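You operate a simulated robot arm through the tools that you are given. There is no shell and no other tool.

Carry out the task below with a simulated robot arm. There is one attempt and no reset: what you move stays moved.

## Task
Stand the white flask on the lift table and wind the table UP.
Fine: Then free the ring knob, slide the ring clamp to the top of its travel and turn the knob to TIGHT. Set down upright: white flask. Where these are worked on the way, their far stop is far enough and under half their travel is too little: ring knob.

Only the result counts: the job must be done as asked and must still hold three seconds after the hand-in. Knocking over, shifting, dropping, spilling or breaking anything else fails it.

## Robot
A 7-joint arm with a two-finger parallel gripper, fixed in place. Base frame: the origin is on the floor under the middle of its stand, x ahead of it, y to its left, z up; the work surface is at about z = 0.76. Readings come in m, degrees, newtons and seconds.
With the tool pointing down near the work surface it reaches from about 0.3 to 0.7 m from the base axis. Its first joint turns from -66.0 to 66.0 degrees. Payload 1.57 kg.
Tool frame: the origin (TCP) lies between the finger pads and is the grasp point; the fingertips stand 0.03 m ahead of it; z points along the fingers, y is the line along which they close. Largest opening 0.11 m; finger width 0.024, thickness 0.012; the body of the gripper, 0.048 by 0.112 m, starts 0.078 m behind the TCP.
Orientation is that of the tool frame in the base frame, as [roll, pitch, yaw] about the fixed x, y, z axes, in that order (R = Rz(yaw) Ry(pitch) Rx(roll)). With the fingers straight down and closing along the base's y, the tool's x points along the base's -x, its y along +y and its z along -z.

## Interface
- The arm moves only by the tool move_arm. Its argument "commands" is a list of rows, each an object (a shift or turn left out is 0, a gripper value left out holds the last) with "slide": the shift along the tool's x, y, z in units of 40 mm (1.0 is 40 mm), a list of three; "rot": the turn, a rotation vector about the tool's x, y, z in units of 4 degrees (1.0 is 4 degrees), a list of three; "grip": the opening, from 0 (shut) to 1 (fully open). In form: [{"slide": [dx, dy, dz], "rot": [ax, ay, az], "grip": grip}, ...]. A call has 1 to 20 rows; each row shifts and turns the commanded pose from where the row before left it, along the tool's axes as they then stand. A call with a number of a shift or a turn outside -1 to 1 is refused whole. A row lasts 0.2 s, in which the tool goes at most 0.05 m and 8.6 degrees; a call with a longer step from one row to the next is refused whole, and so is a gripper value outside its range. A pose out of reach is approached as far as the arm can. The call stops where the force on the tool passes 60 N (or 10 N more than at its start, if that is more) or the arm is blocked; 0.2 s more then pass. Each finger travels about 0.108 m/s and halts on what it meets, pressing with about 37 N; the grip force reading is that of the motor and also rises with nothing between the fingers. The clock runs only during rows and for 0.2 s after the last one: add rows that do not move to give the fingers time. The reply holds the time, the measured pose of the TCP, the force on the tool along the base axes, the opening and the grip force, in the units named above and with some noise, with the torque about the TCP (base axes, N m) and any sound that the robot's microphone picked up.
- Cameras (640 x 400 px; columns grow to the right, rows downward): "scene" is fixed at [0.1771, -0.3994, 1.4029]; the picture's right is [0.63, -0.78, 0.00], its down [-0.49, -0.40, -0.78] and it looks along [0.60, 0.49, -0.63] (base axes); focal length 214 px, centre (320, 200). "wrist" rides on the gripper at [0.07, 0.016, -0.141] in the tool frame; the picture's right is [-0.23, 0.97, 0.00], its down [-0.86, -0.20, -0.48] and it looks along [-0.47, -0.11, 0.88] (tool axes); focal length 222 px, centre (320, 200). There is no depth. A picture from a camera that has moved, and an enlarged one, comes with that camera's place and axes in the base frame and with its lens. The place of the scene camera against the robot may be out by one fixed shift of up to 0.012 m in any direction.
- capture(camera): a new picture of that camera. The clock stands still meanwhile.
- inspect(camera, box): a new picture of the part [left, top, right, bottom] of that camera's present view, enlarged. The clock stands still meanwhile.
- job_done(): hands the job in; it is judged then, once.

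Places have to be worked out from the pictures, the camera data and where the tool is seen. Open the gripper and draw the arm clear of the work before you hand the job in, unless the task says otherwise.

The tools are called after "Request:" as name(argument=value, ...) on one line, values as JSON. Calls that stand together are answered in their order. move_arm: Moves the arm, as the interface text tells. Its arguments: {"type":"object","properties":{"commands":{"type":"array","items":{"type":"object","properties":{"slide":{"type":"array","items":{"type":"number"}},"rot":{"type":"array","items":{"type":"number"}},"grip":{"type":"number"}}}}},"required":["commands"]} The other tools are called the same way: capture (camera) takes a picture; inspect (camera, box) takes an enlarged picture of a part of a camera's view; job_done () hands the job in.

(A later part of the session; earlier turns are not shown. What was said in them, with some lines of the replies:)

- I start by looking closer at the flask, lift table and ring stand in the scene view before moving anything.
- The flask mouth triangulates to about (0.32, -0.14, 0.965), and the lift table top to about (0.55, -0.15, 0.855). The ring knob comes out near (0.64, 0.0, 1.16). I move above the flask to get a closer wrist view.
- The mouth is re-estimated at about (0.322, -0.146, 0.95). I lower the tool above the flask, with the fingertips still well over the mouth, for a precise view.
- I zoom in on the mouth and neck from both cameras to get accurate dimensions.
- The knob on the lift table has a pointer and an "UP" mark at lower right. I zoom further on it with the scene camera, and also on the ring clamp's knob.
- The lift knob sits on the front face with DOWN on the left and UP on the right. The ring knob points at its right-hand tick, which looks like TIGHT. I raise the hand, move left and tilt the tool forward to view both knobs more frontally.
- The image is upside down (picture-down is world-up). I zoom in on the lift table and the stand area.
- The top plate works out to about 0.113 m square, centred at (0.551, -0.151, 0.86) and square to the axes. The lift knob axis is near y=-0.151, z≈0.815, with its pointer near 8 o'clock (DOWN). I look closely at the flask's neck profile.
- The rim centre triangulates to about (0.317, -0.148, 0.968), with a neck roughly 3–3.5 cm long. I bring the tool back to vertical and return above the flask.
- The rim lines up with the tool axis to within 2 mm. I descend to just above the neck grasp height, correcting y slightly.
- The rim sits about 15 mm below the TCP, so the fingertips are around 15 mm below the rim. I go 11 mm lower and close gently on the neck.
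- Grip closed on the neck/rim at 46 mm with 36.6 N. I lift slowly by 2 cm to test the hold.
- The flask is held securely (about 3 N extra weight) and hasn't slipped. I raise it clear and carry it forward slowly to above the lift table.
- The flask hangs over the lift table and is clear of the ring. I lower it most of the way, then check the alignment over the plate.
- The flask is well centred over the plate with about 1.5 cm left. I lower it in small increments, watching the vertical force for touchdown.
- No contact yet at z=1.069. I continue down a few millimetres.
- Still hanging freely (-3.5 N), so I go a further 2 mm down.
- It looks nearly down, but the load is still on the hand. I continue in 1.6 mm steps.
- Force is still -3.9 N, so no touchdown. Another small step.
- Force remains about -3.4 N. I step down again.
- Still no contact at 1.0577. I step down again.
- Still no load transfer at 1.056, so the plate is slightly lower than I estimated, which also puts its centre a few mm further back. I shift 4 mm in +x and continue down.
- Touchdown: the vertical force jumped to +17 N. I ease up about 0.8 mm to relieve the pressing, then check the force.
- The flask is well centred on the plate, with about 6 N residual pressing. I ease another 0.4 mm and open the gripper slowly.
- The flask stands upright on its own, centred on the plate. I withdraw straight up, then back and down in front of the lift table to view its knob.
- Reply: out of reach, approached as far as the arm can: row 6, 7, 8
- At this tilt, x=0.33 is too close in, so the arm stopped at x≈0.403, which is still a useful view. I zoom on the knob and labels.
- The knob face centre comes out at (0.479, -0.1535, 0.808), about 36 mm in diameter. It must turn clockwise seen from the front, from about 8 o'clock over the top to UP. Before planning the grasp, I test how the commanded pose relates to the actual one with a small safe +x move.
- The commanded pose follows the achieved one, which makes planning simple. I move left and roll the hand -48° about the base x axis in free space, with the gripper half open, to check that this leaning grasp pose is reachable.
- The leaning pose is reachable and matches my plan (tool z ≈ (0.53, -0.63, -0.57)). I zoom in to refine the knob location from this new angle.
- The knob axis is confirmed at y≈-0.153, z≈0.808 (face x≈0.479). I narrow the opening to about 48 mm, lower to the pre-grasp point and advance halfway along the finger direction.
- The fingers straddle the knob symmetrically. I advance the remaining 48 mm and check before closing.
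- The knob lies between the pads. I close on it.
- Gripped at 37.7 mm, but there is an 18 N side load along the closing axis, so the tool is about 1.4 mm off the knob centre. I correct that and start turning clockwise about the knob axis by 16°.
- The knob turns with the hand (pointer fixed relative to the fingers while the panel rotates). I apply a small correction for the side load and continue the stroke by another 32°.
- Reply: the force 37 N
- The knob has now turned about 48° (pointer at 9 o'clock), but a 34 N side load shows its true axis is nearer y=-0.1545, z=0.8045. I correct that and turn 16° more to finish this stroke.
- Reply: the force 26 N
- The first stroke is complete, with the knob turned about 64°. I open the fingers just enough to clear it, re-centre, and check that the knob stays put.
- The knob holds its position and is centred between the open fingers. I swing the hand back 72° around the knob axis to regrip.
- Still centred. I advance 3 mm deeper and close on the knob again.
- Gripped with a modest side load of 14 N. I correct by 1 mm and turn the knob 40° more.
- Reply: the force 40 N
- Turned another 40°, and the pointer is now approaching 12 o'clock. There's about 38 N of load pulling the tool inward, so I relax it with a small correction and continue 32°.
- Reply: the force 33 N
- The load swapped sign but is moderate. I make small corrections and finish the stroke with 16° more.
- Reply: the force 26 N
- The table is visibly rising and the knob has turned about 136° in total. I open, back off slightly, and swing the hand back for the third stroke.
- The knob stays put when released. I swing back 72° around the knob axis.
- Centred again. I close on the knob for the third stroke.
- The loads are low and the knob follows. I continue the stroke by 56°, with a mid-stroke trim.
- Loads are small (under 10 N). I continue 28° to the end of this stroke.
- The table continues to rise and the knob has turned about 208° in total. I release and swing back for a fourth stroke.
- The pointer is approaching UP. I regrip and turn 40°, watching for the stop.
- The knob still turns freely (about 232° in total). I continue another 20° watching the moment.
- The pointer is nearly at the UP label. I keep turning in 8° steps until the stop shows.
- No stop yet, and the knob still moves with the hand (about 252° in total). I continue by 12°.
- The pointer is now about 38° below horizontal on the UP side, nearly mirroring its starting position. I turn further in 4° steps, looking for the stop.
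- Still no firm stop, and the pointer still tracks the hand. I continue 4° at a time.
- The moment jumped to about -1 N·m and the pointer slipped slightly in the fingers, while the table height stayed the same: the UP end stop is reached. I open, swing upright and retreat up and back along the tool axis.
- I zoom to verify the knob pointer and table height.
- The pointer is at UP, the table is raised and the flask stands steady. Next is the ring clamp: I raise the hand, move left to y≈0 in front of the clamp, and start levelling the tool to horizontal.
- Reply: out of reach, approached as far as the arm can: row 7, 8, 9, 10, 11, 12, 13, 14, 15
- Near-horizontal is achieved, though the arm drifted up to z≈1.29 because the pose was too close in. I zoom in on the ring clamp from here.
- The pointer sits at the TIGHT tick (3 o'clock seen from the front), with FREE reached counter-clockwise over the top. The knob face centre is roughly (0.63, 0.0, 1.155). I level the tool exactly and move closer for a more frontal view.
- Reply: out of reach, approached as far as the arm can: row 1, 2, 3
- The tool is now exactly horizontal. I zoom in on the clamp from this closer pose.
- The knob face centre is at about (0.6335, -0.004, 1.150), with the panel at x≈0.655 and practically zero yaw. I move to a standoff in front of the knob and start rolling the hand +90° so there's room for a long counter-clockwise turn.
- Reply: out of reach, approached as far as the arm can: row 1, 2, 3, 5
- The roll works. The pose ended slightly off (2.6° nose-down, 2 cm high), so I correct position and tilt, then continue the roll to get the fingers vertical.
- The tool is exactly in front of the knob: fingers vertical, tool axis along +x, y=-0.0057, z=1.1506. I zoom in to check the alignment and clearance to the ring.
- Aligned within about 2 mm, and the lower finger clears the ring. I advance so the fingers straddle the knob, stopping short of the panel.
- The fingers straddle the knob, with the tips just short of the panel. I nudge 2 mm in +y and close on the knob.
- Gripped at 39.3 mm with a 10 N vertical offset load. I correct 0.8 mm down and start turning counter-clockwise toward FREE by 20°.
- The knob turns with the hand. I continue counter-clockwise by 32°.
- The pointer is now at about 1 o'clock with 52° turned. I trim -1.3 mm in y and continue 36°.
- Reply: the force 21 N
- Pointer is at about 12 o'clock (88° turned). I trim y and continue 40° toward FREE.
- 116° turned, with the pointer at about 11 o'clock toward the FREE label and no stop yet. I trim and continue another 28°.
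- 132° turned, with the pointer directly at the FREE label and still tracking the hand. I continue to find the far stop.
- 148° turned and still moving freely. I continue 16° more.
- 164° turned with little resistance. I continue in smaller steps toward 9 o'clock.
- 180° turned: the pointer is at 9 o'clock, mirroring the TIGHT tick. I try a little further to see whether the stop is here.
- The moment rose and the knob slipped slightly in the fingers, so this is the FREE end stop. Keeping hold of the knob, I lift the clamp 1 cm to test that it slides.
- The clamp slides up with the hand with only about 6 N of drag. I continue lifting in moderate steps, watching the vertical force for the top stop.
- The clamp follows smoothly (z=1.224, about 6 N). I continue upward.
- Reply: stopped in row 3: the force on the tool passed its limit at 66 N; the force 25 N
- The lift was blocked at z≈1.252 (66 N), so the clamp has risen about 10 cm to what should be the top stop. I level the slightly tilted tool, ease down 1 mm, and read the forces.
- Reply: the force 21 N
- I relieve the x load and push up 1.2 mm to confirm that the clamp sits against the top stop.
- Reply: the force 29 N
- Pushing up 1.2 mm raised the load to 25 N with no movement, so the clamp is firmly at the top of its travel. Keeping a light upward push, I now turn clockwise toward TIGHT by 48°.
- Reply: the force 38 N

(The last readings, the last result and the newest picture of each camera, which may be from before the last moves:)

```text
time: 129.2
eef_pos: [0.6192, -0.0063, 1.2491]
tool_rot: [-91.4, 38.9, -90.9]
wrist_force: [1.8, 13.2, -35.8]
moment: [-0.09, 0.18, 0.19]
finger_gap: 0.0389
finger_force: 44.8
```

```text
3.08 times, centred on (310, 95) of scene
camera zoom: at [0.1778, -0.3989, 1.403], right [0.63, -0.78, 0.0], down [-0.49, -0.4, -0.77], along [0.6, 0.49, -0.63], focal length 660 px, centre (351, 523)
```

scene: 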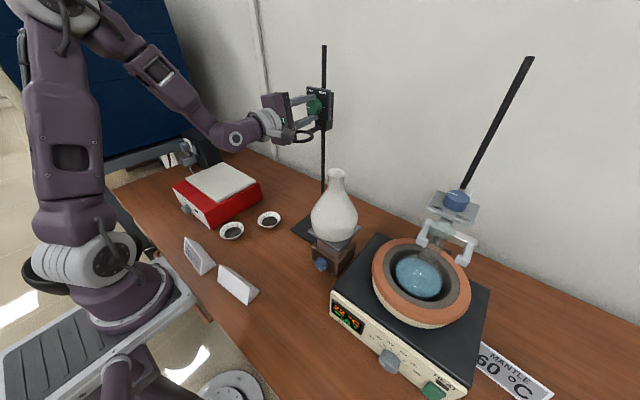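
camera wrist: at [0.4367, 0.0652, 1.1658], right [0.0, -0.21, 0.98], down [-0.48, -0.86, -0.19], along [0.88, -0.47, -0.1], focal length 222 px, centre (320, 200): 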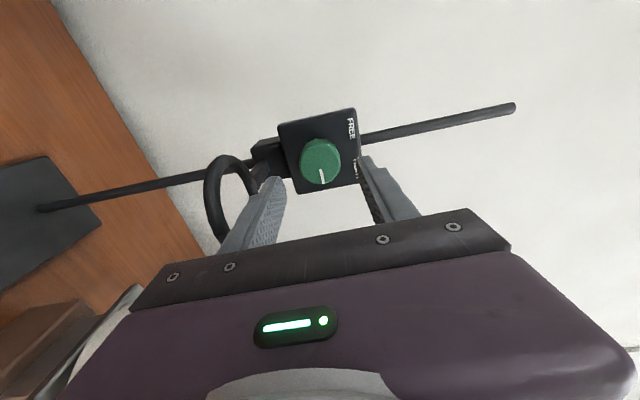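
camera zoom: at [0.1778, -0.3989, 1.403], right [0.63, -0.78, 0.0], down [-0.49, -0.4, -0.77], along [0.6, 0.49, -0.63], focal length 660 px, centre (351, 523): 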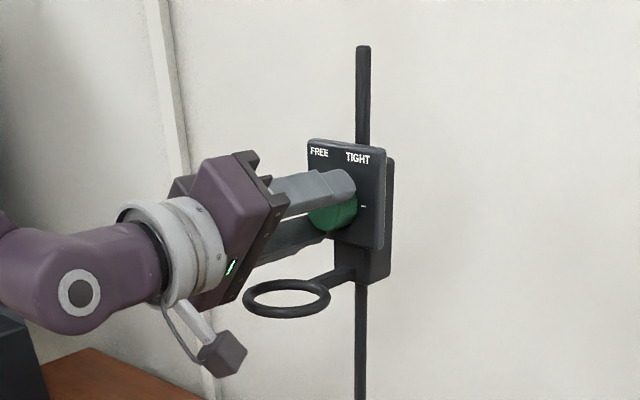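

The pointer follows; the vertical load is 36 N, so I ease it slightly and continue turning 48°.

Request:
move_arm(commands=[{"slide": [-0.007, 0.031, 0], "rot": [0, 0, 1], "grip": 0}, {"rot": [0, 0, 1]}, {"rot": [0, 0, 1]}, {"rot": [0, 0, 1]}, {"rot": [0, 0, 1]}, {"rot": [0, 0, 1]}, {"rot": [0, 0, 1]}, {"rot": [0, 0, 1]}, {"rot": [0, 0, 1]}, {"rot": [0, 0, 1]}, {"rot": [0, 0, 1]}, {"rot": [0, 0, 1]}, {"slide": [0, 0, 0]}])

Request:
inspect(camera="wrist", box=[190, 60, 430, 250])

```text
time: 132.0
eef_pos: [0.6202, -0.0045, 1.2493]
tool_rot: [-109.0, 86.6, -109.0]
wrist_force: [-3.4, 15.8, -31.2]
moment: [-0.02, 0.59, 0.28]
finger_gap: 0.0392
finger_force: 44.5
```

```text
2.11 times, centred on (310, 155) of wrist
camera zoom: at [0.477, 0.0077, 1.1818], right [0.0, 0.98, 0.17], down [-0.46, -0.15, 0.87], along [0.89, -0.08, 0.45], focal length 468 px, centre (341, 295)
```

zoom: 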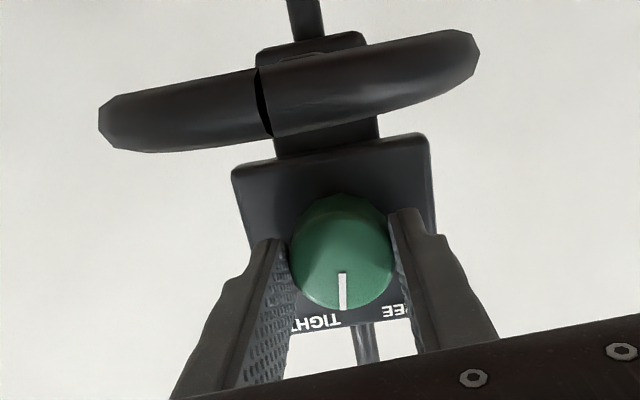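

96° back. I trim and continue 48° clockwise.

Request:
move_arm(commands=[{"slide": [0.012, 0.03, 0], "rot": [0, 0, 1], "grip": 0}, {"rot": [0, 0, 1]}, {"rot": [0, 0, 1]}, {"rot": [0, 0, 1]}, {"rot": [0, 0, 1]}, {"rot": [0, 0, 1]}, {"rot": [0, 0, 1]}, {"rot": [0, 0, 1]}, {"rot": [0, 0, 1]}, {"rot": [0, 0, 1]}, {"rot": [0, 0, 1]}, {"rot": [0, 0, 1]}, {"slide": [0, 0, 0]}])

Request:
inspect(camera="wrist", box=[190, 60, 430, 250])

Request:
inspect(camera="scene", box=[250, 30, 370, 160])

```text
time: 134.8
eef_pos: [0.6193, -0.0031, 1.2501]
tool_rot: [91.1, 45.1, 90.8]
wrist_force: [-2.1, 11.1, -23.4]
moment: [0.03, 0.58, 0.87]
finger_gap: 0.0389
finger_force: 44.5
```

```text
2.11 times, centred on (310, 155) of wrist
camera zoom: at [0.4779, 0.0569, 1.2144], right [0.01, 0.53, 0.85], down [-0.47, -0.74, 0.47], along [0.88, -0.41, 0.24], focal length 468 px, centre (341, 295)
```

zoom: 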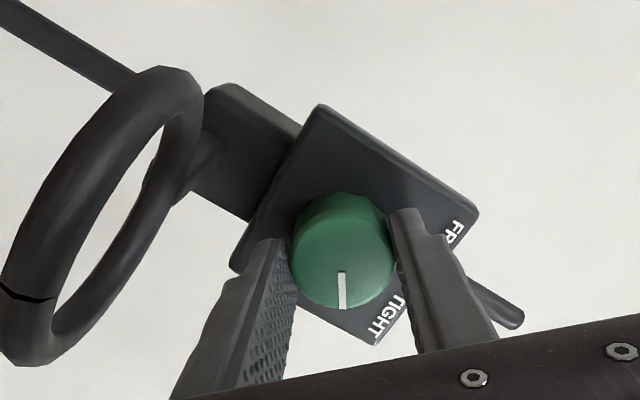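

```text
3.08 times, centred on (310, 95) of scene
camera zoom: at [0.1775, -0.3989, 1.403], right [0.63, -0.78, 0.0], down [-0.49, -0.4, -0.78], along [0.6, 0.49, -0.63], focal length 660 px, centre (351, 523)
```

zoom: 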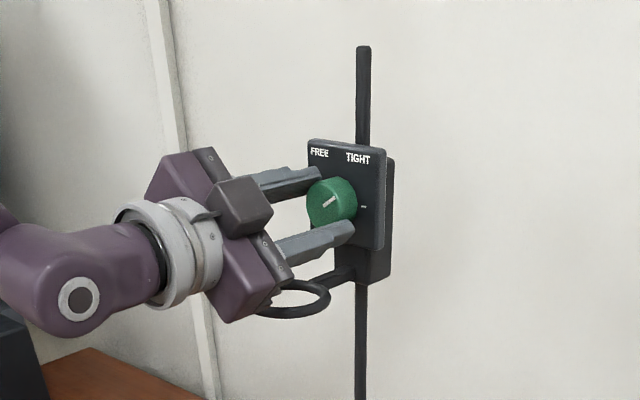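

144° back, and the pointer is approaching the TIGHT tick. I continue 32°, then go in fine steps to the stop.

Request:
move_arm(commands=[{"rot": [0, 0, 1], "grip": 0}, {"rot": [0, 0, 1]}, {"rot": [0, 0, 1]}, {"rot": [0, 0, 1]}, {"rot": [0, 0, 1]}, {"rot": [0, 0, 1]}, {"rot": [0, 0, 1]}, {"rot": [0, 0, 1]}, {"slide": [0, 0, 0]}])

Request:
inspect(camera="wrist", box=[190, 60, 430, 250])

Request:
inspect(camera="scene", box=[270, 60, 360, 140])

```text
time: 136.8
eef_pos: [0.6175, -0.0044, 1.25]
tool_rot: [90.7, 13.1, 90.2]
wrist_force: [1.6, 15.8, -20.2]
moment: [0.01, 0.24, 0.97]
finger_gap: 0.0388
finger_force: 44.4
```

```text
2.11 times, centred on (310, 155) of wrist
camera zoom: at [0.4785, 0.0677, 1.2526], right [0.01, 0.0, 1.0], down [-0.48, -0.88, 0.01], along [0.88, -0.48, -0.01], focal length 468 px, centre (341, 295)
```

zoom: 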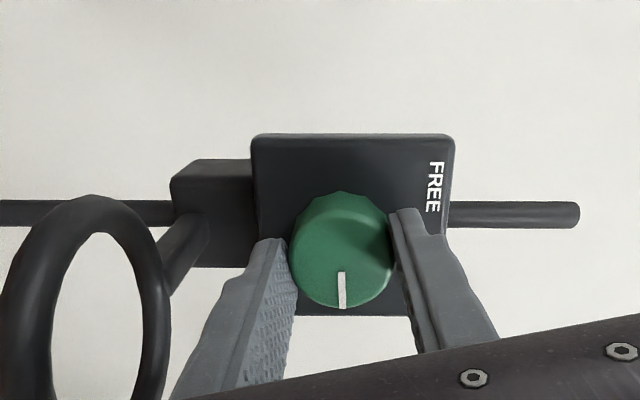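

```text
5.00 times, centred on (315, 100) of scene
camera zoom: at [0.1776, -0.3988, 1.4031], right [0.63, -0.78, 0.0], down [-0.49, -0.4, -0.78], along [0.6, 0.49, -0.63], focal length 1072 px, centre (345, 700)
```

zoom: 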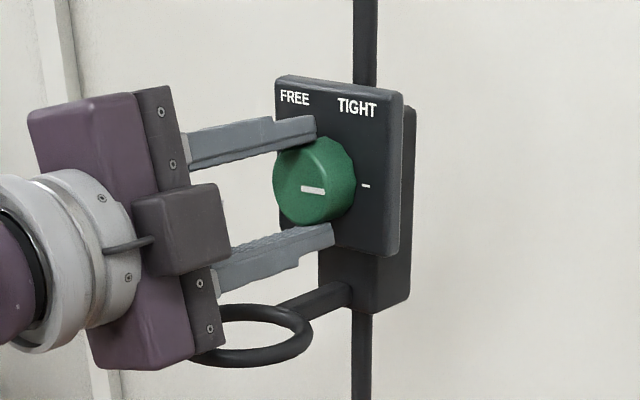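

The pointer is at about 3 o'clock, at the TIGHT tick. I turn further in single steps until the stop torque shows.

Request:
move_arm(commands=[{"rot": [0, 0, 1], "grip": 0}, {"slide": [0, 0, 0]}])

Request:
move_arm(commands=[{"rot": [0, 0, 1], "grip": 0}, {"slide": [0, 0, 0]}])

Request:
inspect(camera="wrist", box=[190, 60, 430, 250])

```text
time: 137.4
eef_pos: [0.6182, -0.0039, 1.2503]
tool_rot: [90.8, 9.1, 90.1]
wrist_force: [0.6, 12.6, -17.7]
moment: [-0.48, 0.14, 0.69]
finger_gap: 0.0391
finger_force: 44.7
```

```text
time: 138.0
eef_pos: [0.6194, -0.0063, 1.2502]
tool_rot: [90.5, 5.1, 89.7]
wrist_force: [-1.0, 6.2, -17.4]
moment: [-0.58, 0.02, 0.33]
finger_gap: 0.0393
finger_force: 44.7
```

```text
2.11 times, centred on (310, 155) of wrist
camera zoom: at [0.4788, 0.0657, 1.2625], right [0.01, -0.14, 0.99], down [-0.48, -0.87, -0.12], along [0.88, -0.48, -0.08], focal length 468 px, centre (341, 295)
```

zoom: 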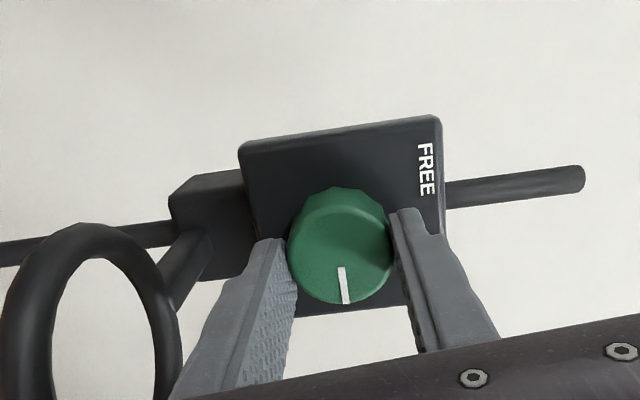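

The moment rose to -0.58 N·m and the pointer began slipping in the fingers: the TIGHT stop is reached. I give one more 4° push to seat it firmly.

Request:
move_arm(commands=[{"rot": [0, 0, 1], "grip": 0}, {"slide": [0, 0, 0]}])

Request:
inspect(camera="wrist", box=[190, 60, 430, 250])

Request:
inspect(camera="scene", box=[270, 60, 360, 140])

```text
time: 138.6
eef_pos: [0.6191, -0.0081, 1.2508]
tool_rot: [90.6, 1.1, 89.7]
wrist_force: [4.3, -7.2, -19.1]
moment: [-0.73, -0.01, -0.54]
finger_gap: 0.0395
finger_force: 44.8
```

```text
2.11 times, centred on (310, 155) of wrist
camera zoom: at [0.479, 0.064, 1.2674], right [0.01, -0.21, 0.98], down [-0.49, -0.86, -0.18], along [0.87, -0.47, -0.11], focal length 468 px, centre (341, 295)
```

zoom: 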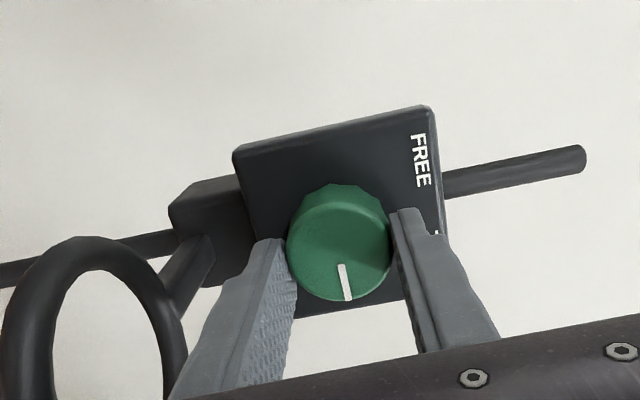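

```text
5.00 times, centred on (315, 100) of scene
camera zoom: at [0.1776, -0.3996, 1.4028], right [0.63, -0.78, 0.0], down [-0.49, -0.4, -0.78], along [0.6, 0.49, -0.63], focal length 1072 px, centre (345, 700)
```

zoom: 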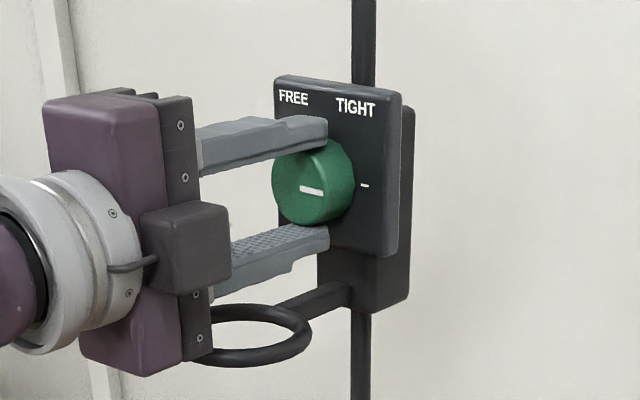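

The pointer sits at the TIGHT tick with the clamp at the top. I open the gripper to release the knob and see whether the clamp holds.

Request:
move_arm(commands=[{"grip": 0.45}, {"grip": 0.55}, {"grip": 0.55}, {"slide": [0, 0, 0]}])

Request:
inspect(camera="scene", box=[270, 60, 360, 140])

Request:
inspect(camera="wrist", box=[190, 60, 430, 250])

```text
time: 139.6
eef_pos: [0.6185, -0.0053, 1.251]
tool_rot: [90.5, 1.1, 89.9]
wrist_force: [-0.4, -0.1, -0.2]
moment: [0.0, 0.01, -0.01]
finger_gap: 0.0605
finger_force: 0.1
```

```text
5.00 times, centred on (315, 100) of scene
camera zoom: at [0.1771, -0.3993, 1.4029], right [0.63, -0.78, 0.0], down [-0.49, -0.4, -0.78], along [0.6, 0.49, -0.63], focal length 1072 px, centre (345, 700)
```

zoom: 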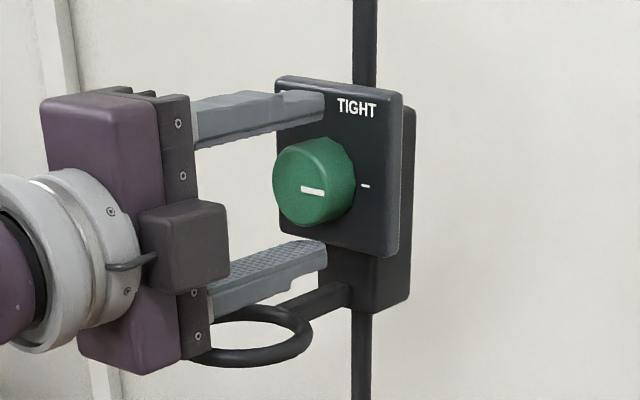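

```text
2.11 times, centred on (310, 155) of wrist
camera zoom: at [0.4783, 0.0655, 1.2679], right [0.01, -0.21, 0.98], down [-0.48, -0.86, -0.18], along [0.88, -0.47, -0.11], focal length 468 px, centre (341, 295)
```

zoom: 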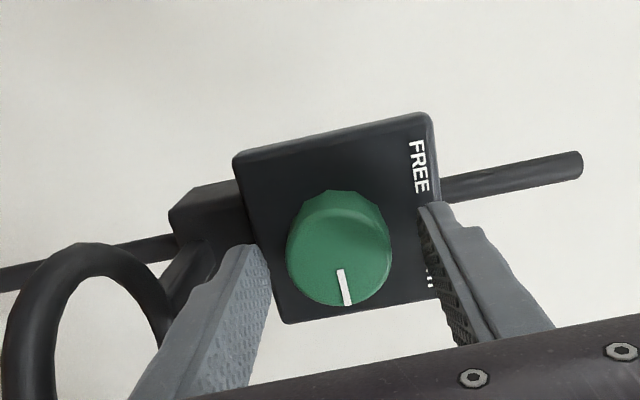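

The clamp stays at the top and the pointer stays at TIGHT after release. I retreat straight back from the knob.

Request:
move_arm(commands=[{"slide": [0, 0, -0.4], "grip": 0.55}, {"slide": [0, 0, -0.6]}, {"slide": [0, 0, -0.7]}, {"slide": [0, 0, -0.7]}, {"slide": [0, 0, 0]}])

Request:
capture(camera="scene")

Request:
capture(camera="wrist")

```text
time: 140.8
eef_pos: [0.5319, -0.0057, 1.2528]
tool_rot: [90.5, 1.2, 89.9]
wrist_force: [0.6, -0.6, -0.1]
moment: [-0.01, 0.05, -0.02]
finger_gap: 0.0604
finger_force: 0.0
out of reach, approached as far as the arm can: row 4
```

```text
taken
```

scene: 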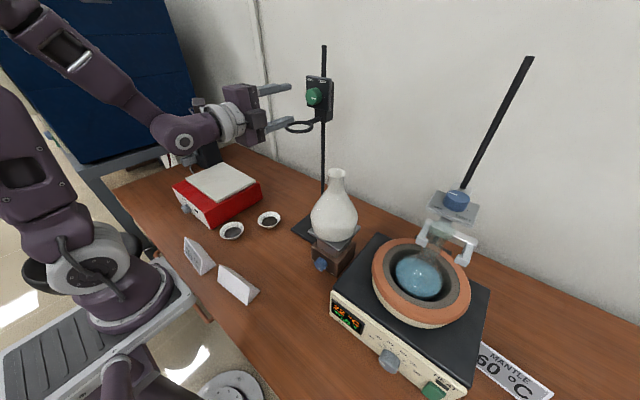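

```text
taken
camera wrist: at [0.3914, 0.0652, 1.2689], right [0.01, -0.21, 0.98], down [-0.48, -0.86, -0.18], along [0.88, -0.47, -0.11], focal length 222 px, centre (320, 200)
```

wrist: 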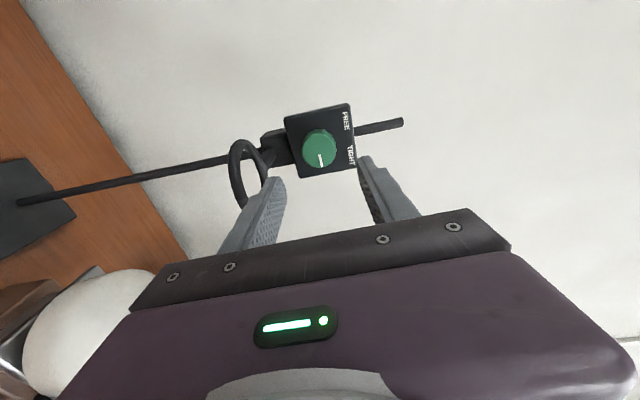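

The hand is clear of the knob. I raise it and move it left and away from the stand, and open the gripper fully.

Request:
move_arm(commands=[{"slide": [0, 0.6, 0], "grip": 0.55}, {"slide": [0, 0.6, 0]}, {"slide": [0.5, 0.3, 0]}, {"slide": [0.6, 0, 0]}, {"slide": [0.6, 0, 0]}, {"slide": [0.6, 0, 0], "grip": 1}, {"grip": 1}, {"slide": [0, 0, 0]}])

Request:
capture(camera="scene")

Request:
capture(camera="wrist")

```text
time: 142.6
eef_pos: [0.5316, 0.0886, 1.31]
tool_rot: [90.5, 1.1, 89.9]
wrist_force: [-0.2, -0.5, -0.3]
moment: [0.0, 0.0, 0.02]
finger_gap: 0.1098
finger_force: 0.2
```

```text
taken
```

scene: 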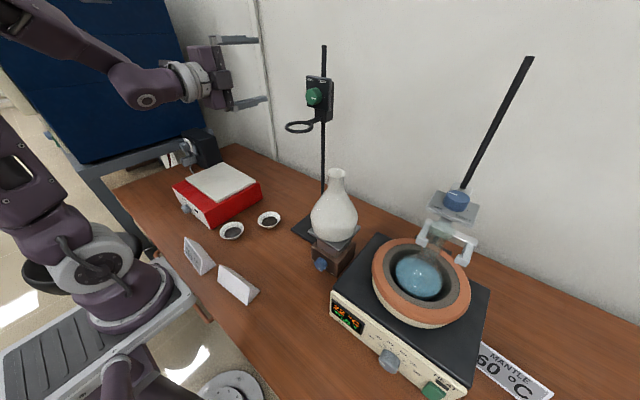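

```text
taken
camera wrist: at [0.3919, 0.1594, 1.3267], right [0.01, -0.21, 0.98], down [-0.48, -0.86, -0.18], along [0.88, -0.47, -0.11], focal length 222 px, centre (320, 200)
```

wrist: 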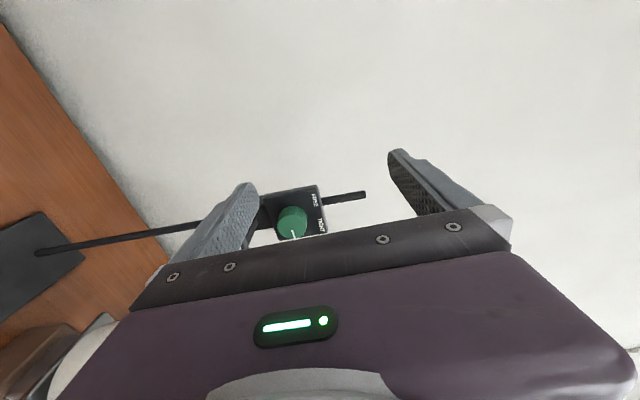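

The arm is clear. I take final close-ups of the ring clamp, the flask and the lift-table knob before handing in.

Request:
inspect(camera="scene", box=[275, 35, 355, 145])

Request:
inspect(camera="scene", box=[285, 160, 380, 285])

Request:
inspect(camera="scene", box=[160, 140, 320, 310])

```text
3.64 times, centred on (315, 90) of scene
camera zoom: at [0.1771, -0.3993, 1.4029], right [0.63, -0.78, 0.0], down [-0.49, -0.4, -0.78], along [0.6, 0.49, -0.63], focal length 780 px, centre (338, 600)
```

zoom: 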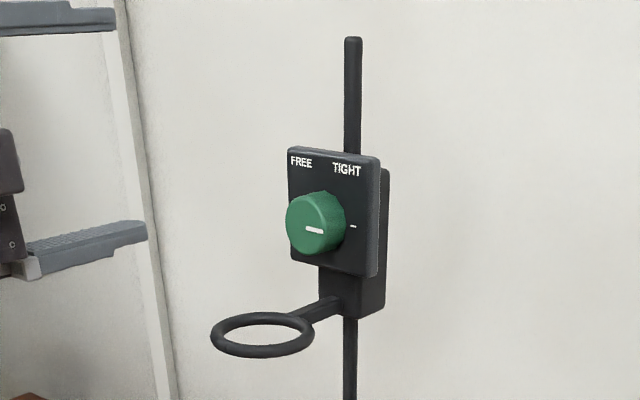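

```text
3.20 times, centred on (332, 222) of scene
camera zoom: at [0.1771, -0.3993, 1.4029], right [0.63, -0.78, 0.0], down [-0.49, -0.4, -0.78], along [0.6, 0.49, -0.63], focal length 686 px, centre (280, 128)
```

zoom: 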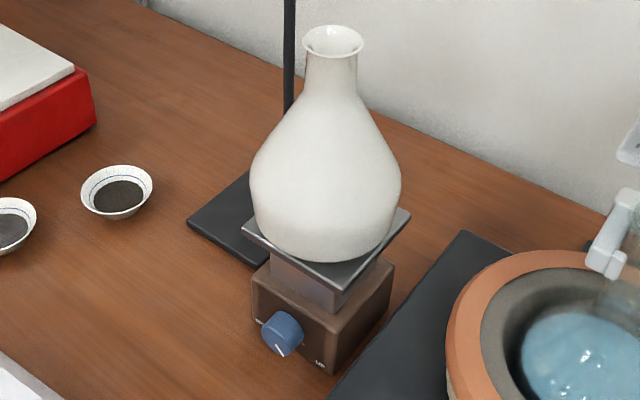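

```text
2.35 times, centred on (240, 225) of scene
camera zoom: at [0.1771, -0.3993, 1.4029], right [0.63, -0.78, 0.0], down [-0.49, -0.4, -0.78], along [0.6, 0.49, -0.63], focal length 505 px, centre (508, 141)
```

zoom: 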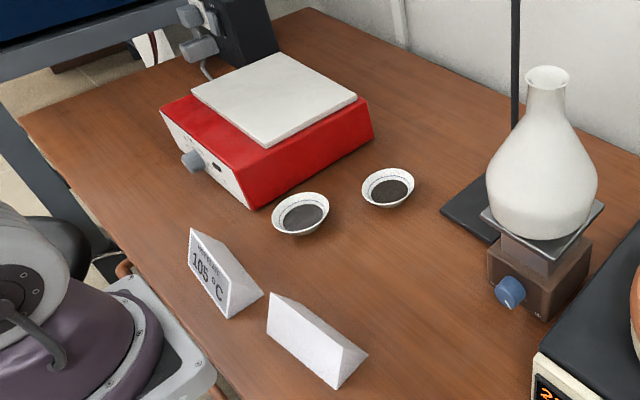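

Everything looks right. I do one last zoom on both knob pointers.

Request:
inspect(camera="scene", box=[297, 72, 342, 112])

Request:
inspect(camera="scene", box=[305, 240, 355, 280])

```text
10.00 times, centred on (320, 92) of scene
camera zoom: at [0.1771, -0.3993, 1.4029], right [0.63, -0.78, 0.0], down [-0.49, -0.4, -0.78], along [0.6, 0.49, -0.63], focal length 2145 px, centre (325, 1280)
```

zoom: 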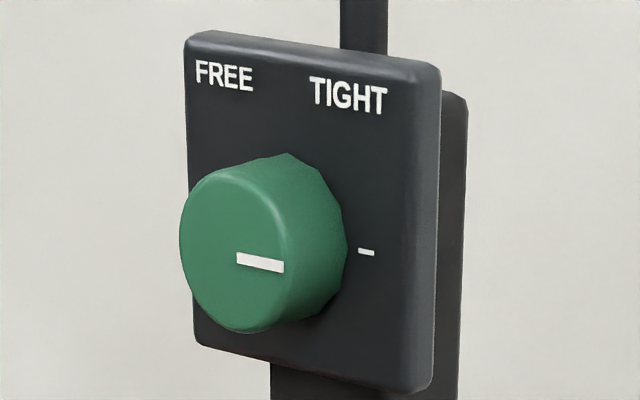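

```text
10.00 times, centred on (330, 260) of scene
camera zoom: at [0.1771, -0.3993, 1.4029], right [0.63, -0.78, 0.0], down [-0.49, -0.4, -0.78], along [0.6, 0.49, -0.63], focal length 2145 px, centre (220, -400)
```

zoom: 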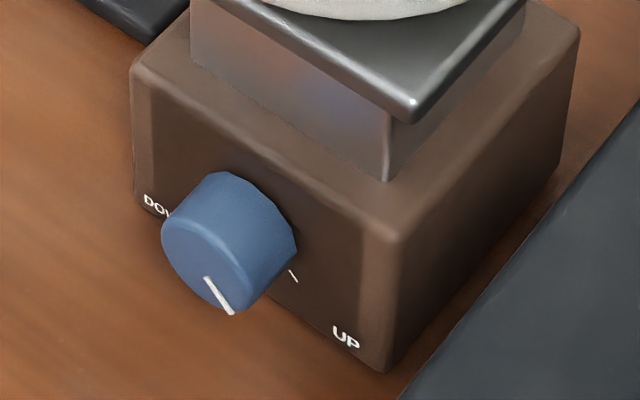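

Both pointers sit at their TIGHT and UP marks. The flask stands upright on the raised table, the clamp holds at the top, and the arm is clear with the gripper open. I hand the job in.

Request:
job_done()

```text
The job is handed in.
```

The job is done and handed in; I haven't seen the judging result.

- **Flask:** the white flask stands upright on the lift table, centred on the plate. It stayed steady while the table was raised.
- **Lift table:** I turned its knob about 270° to the end stop. The pointer is at UP and the table is raised.
- **Ring clamp:** I turned the knob to its FREE stop and slid the clamp up about 10 cm. It then stopped moving: pushing up again raised the load to 25 N with no movement. I held it there and turned the knob back to its TIGHT stop. The clamp stayed at the same height after I let go.

Nothing else on the bench was touched as far as the pictures and force readings show. The arm was clear of the work with the gripper open when I handed in.
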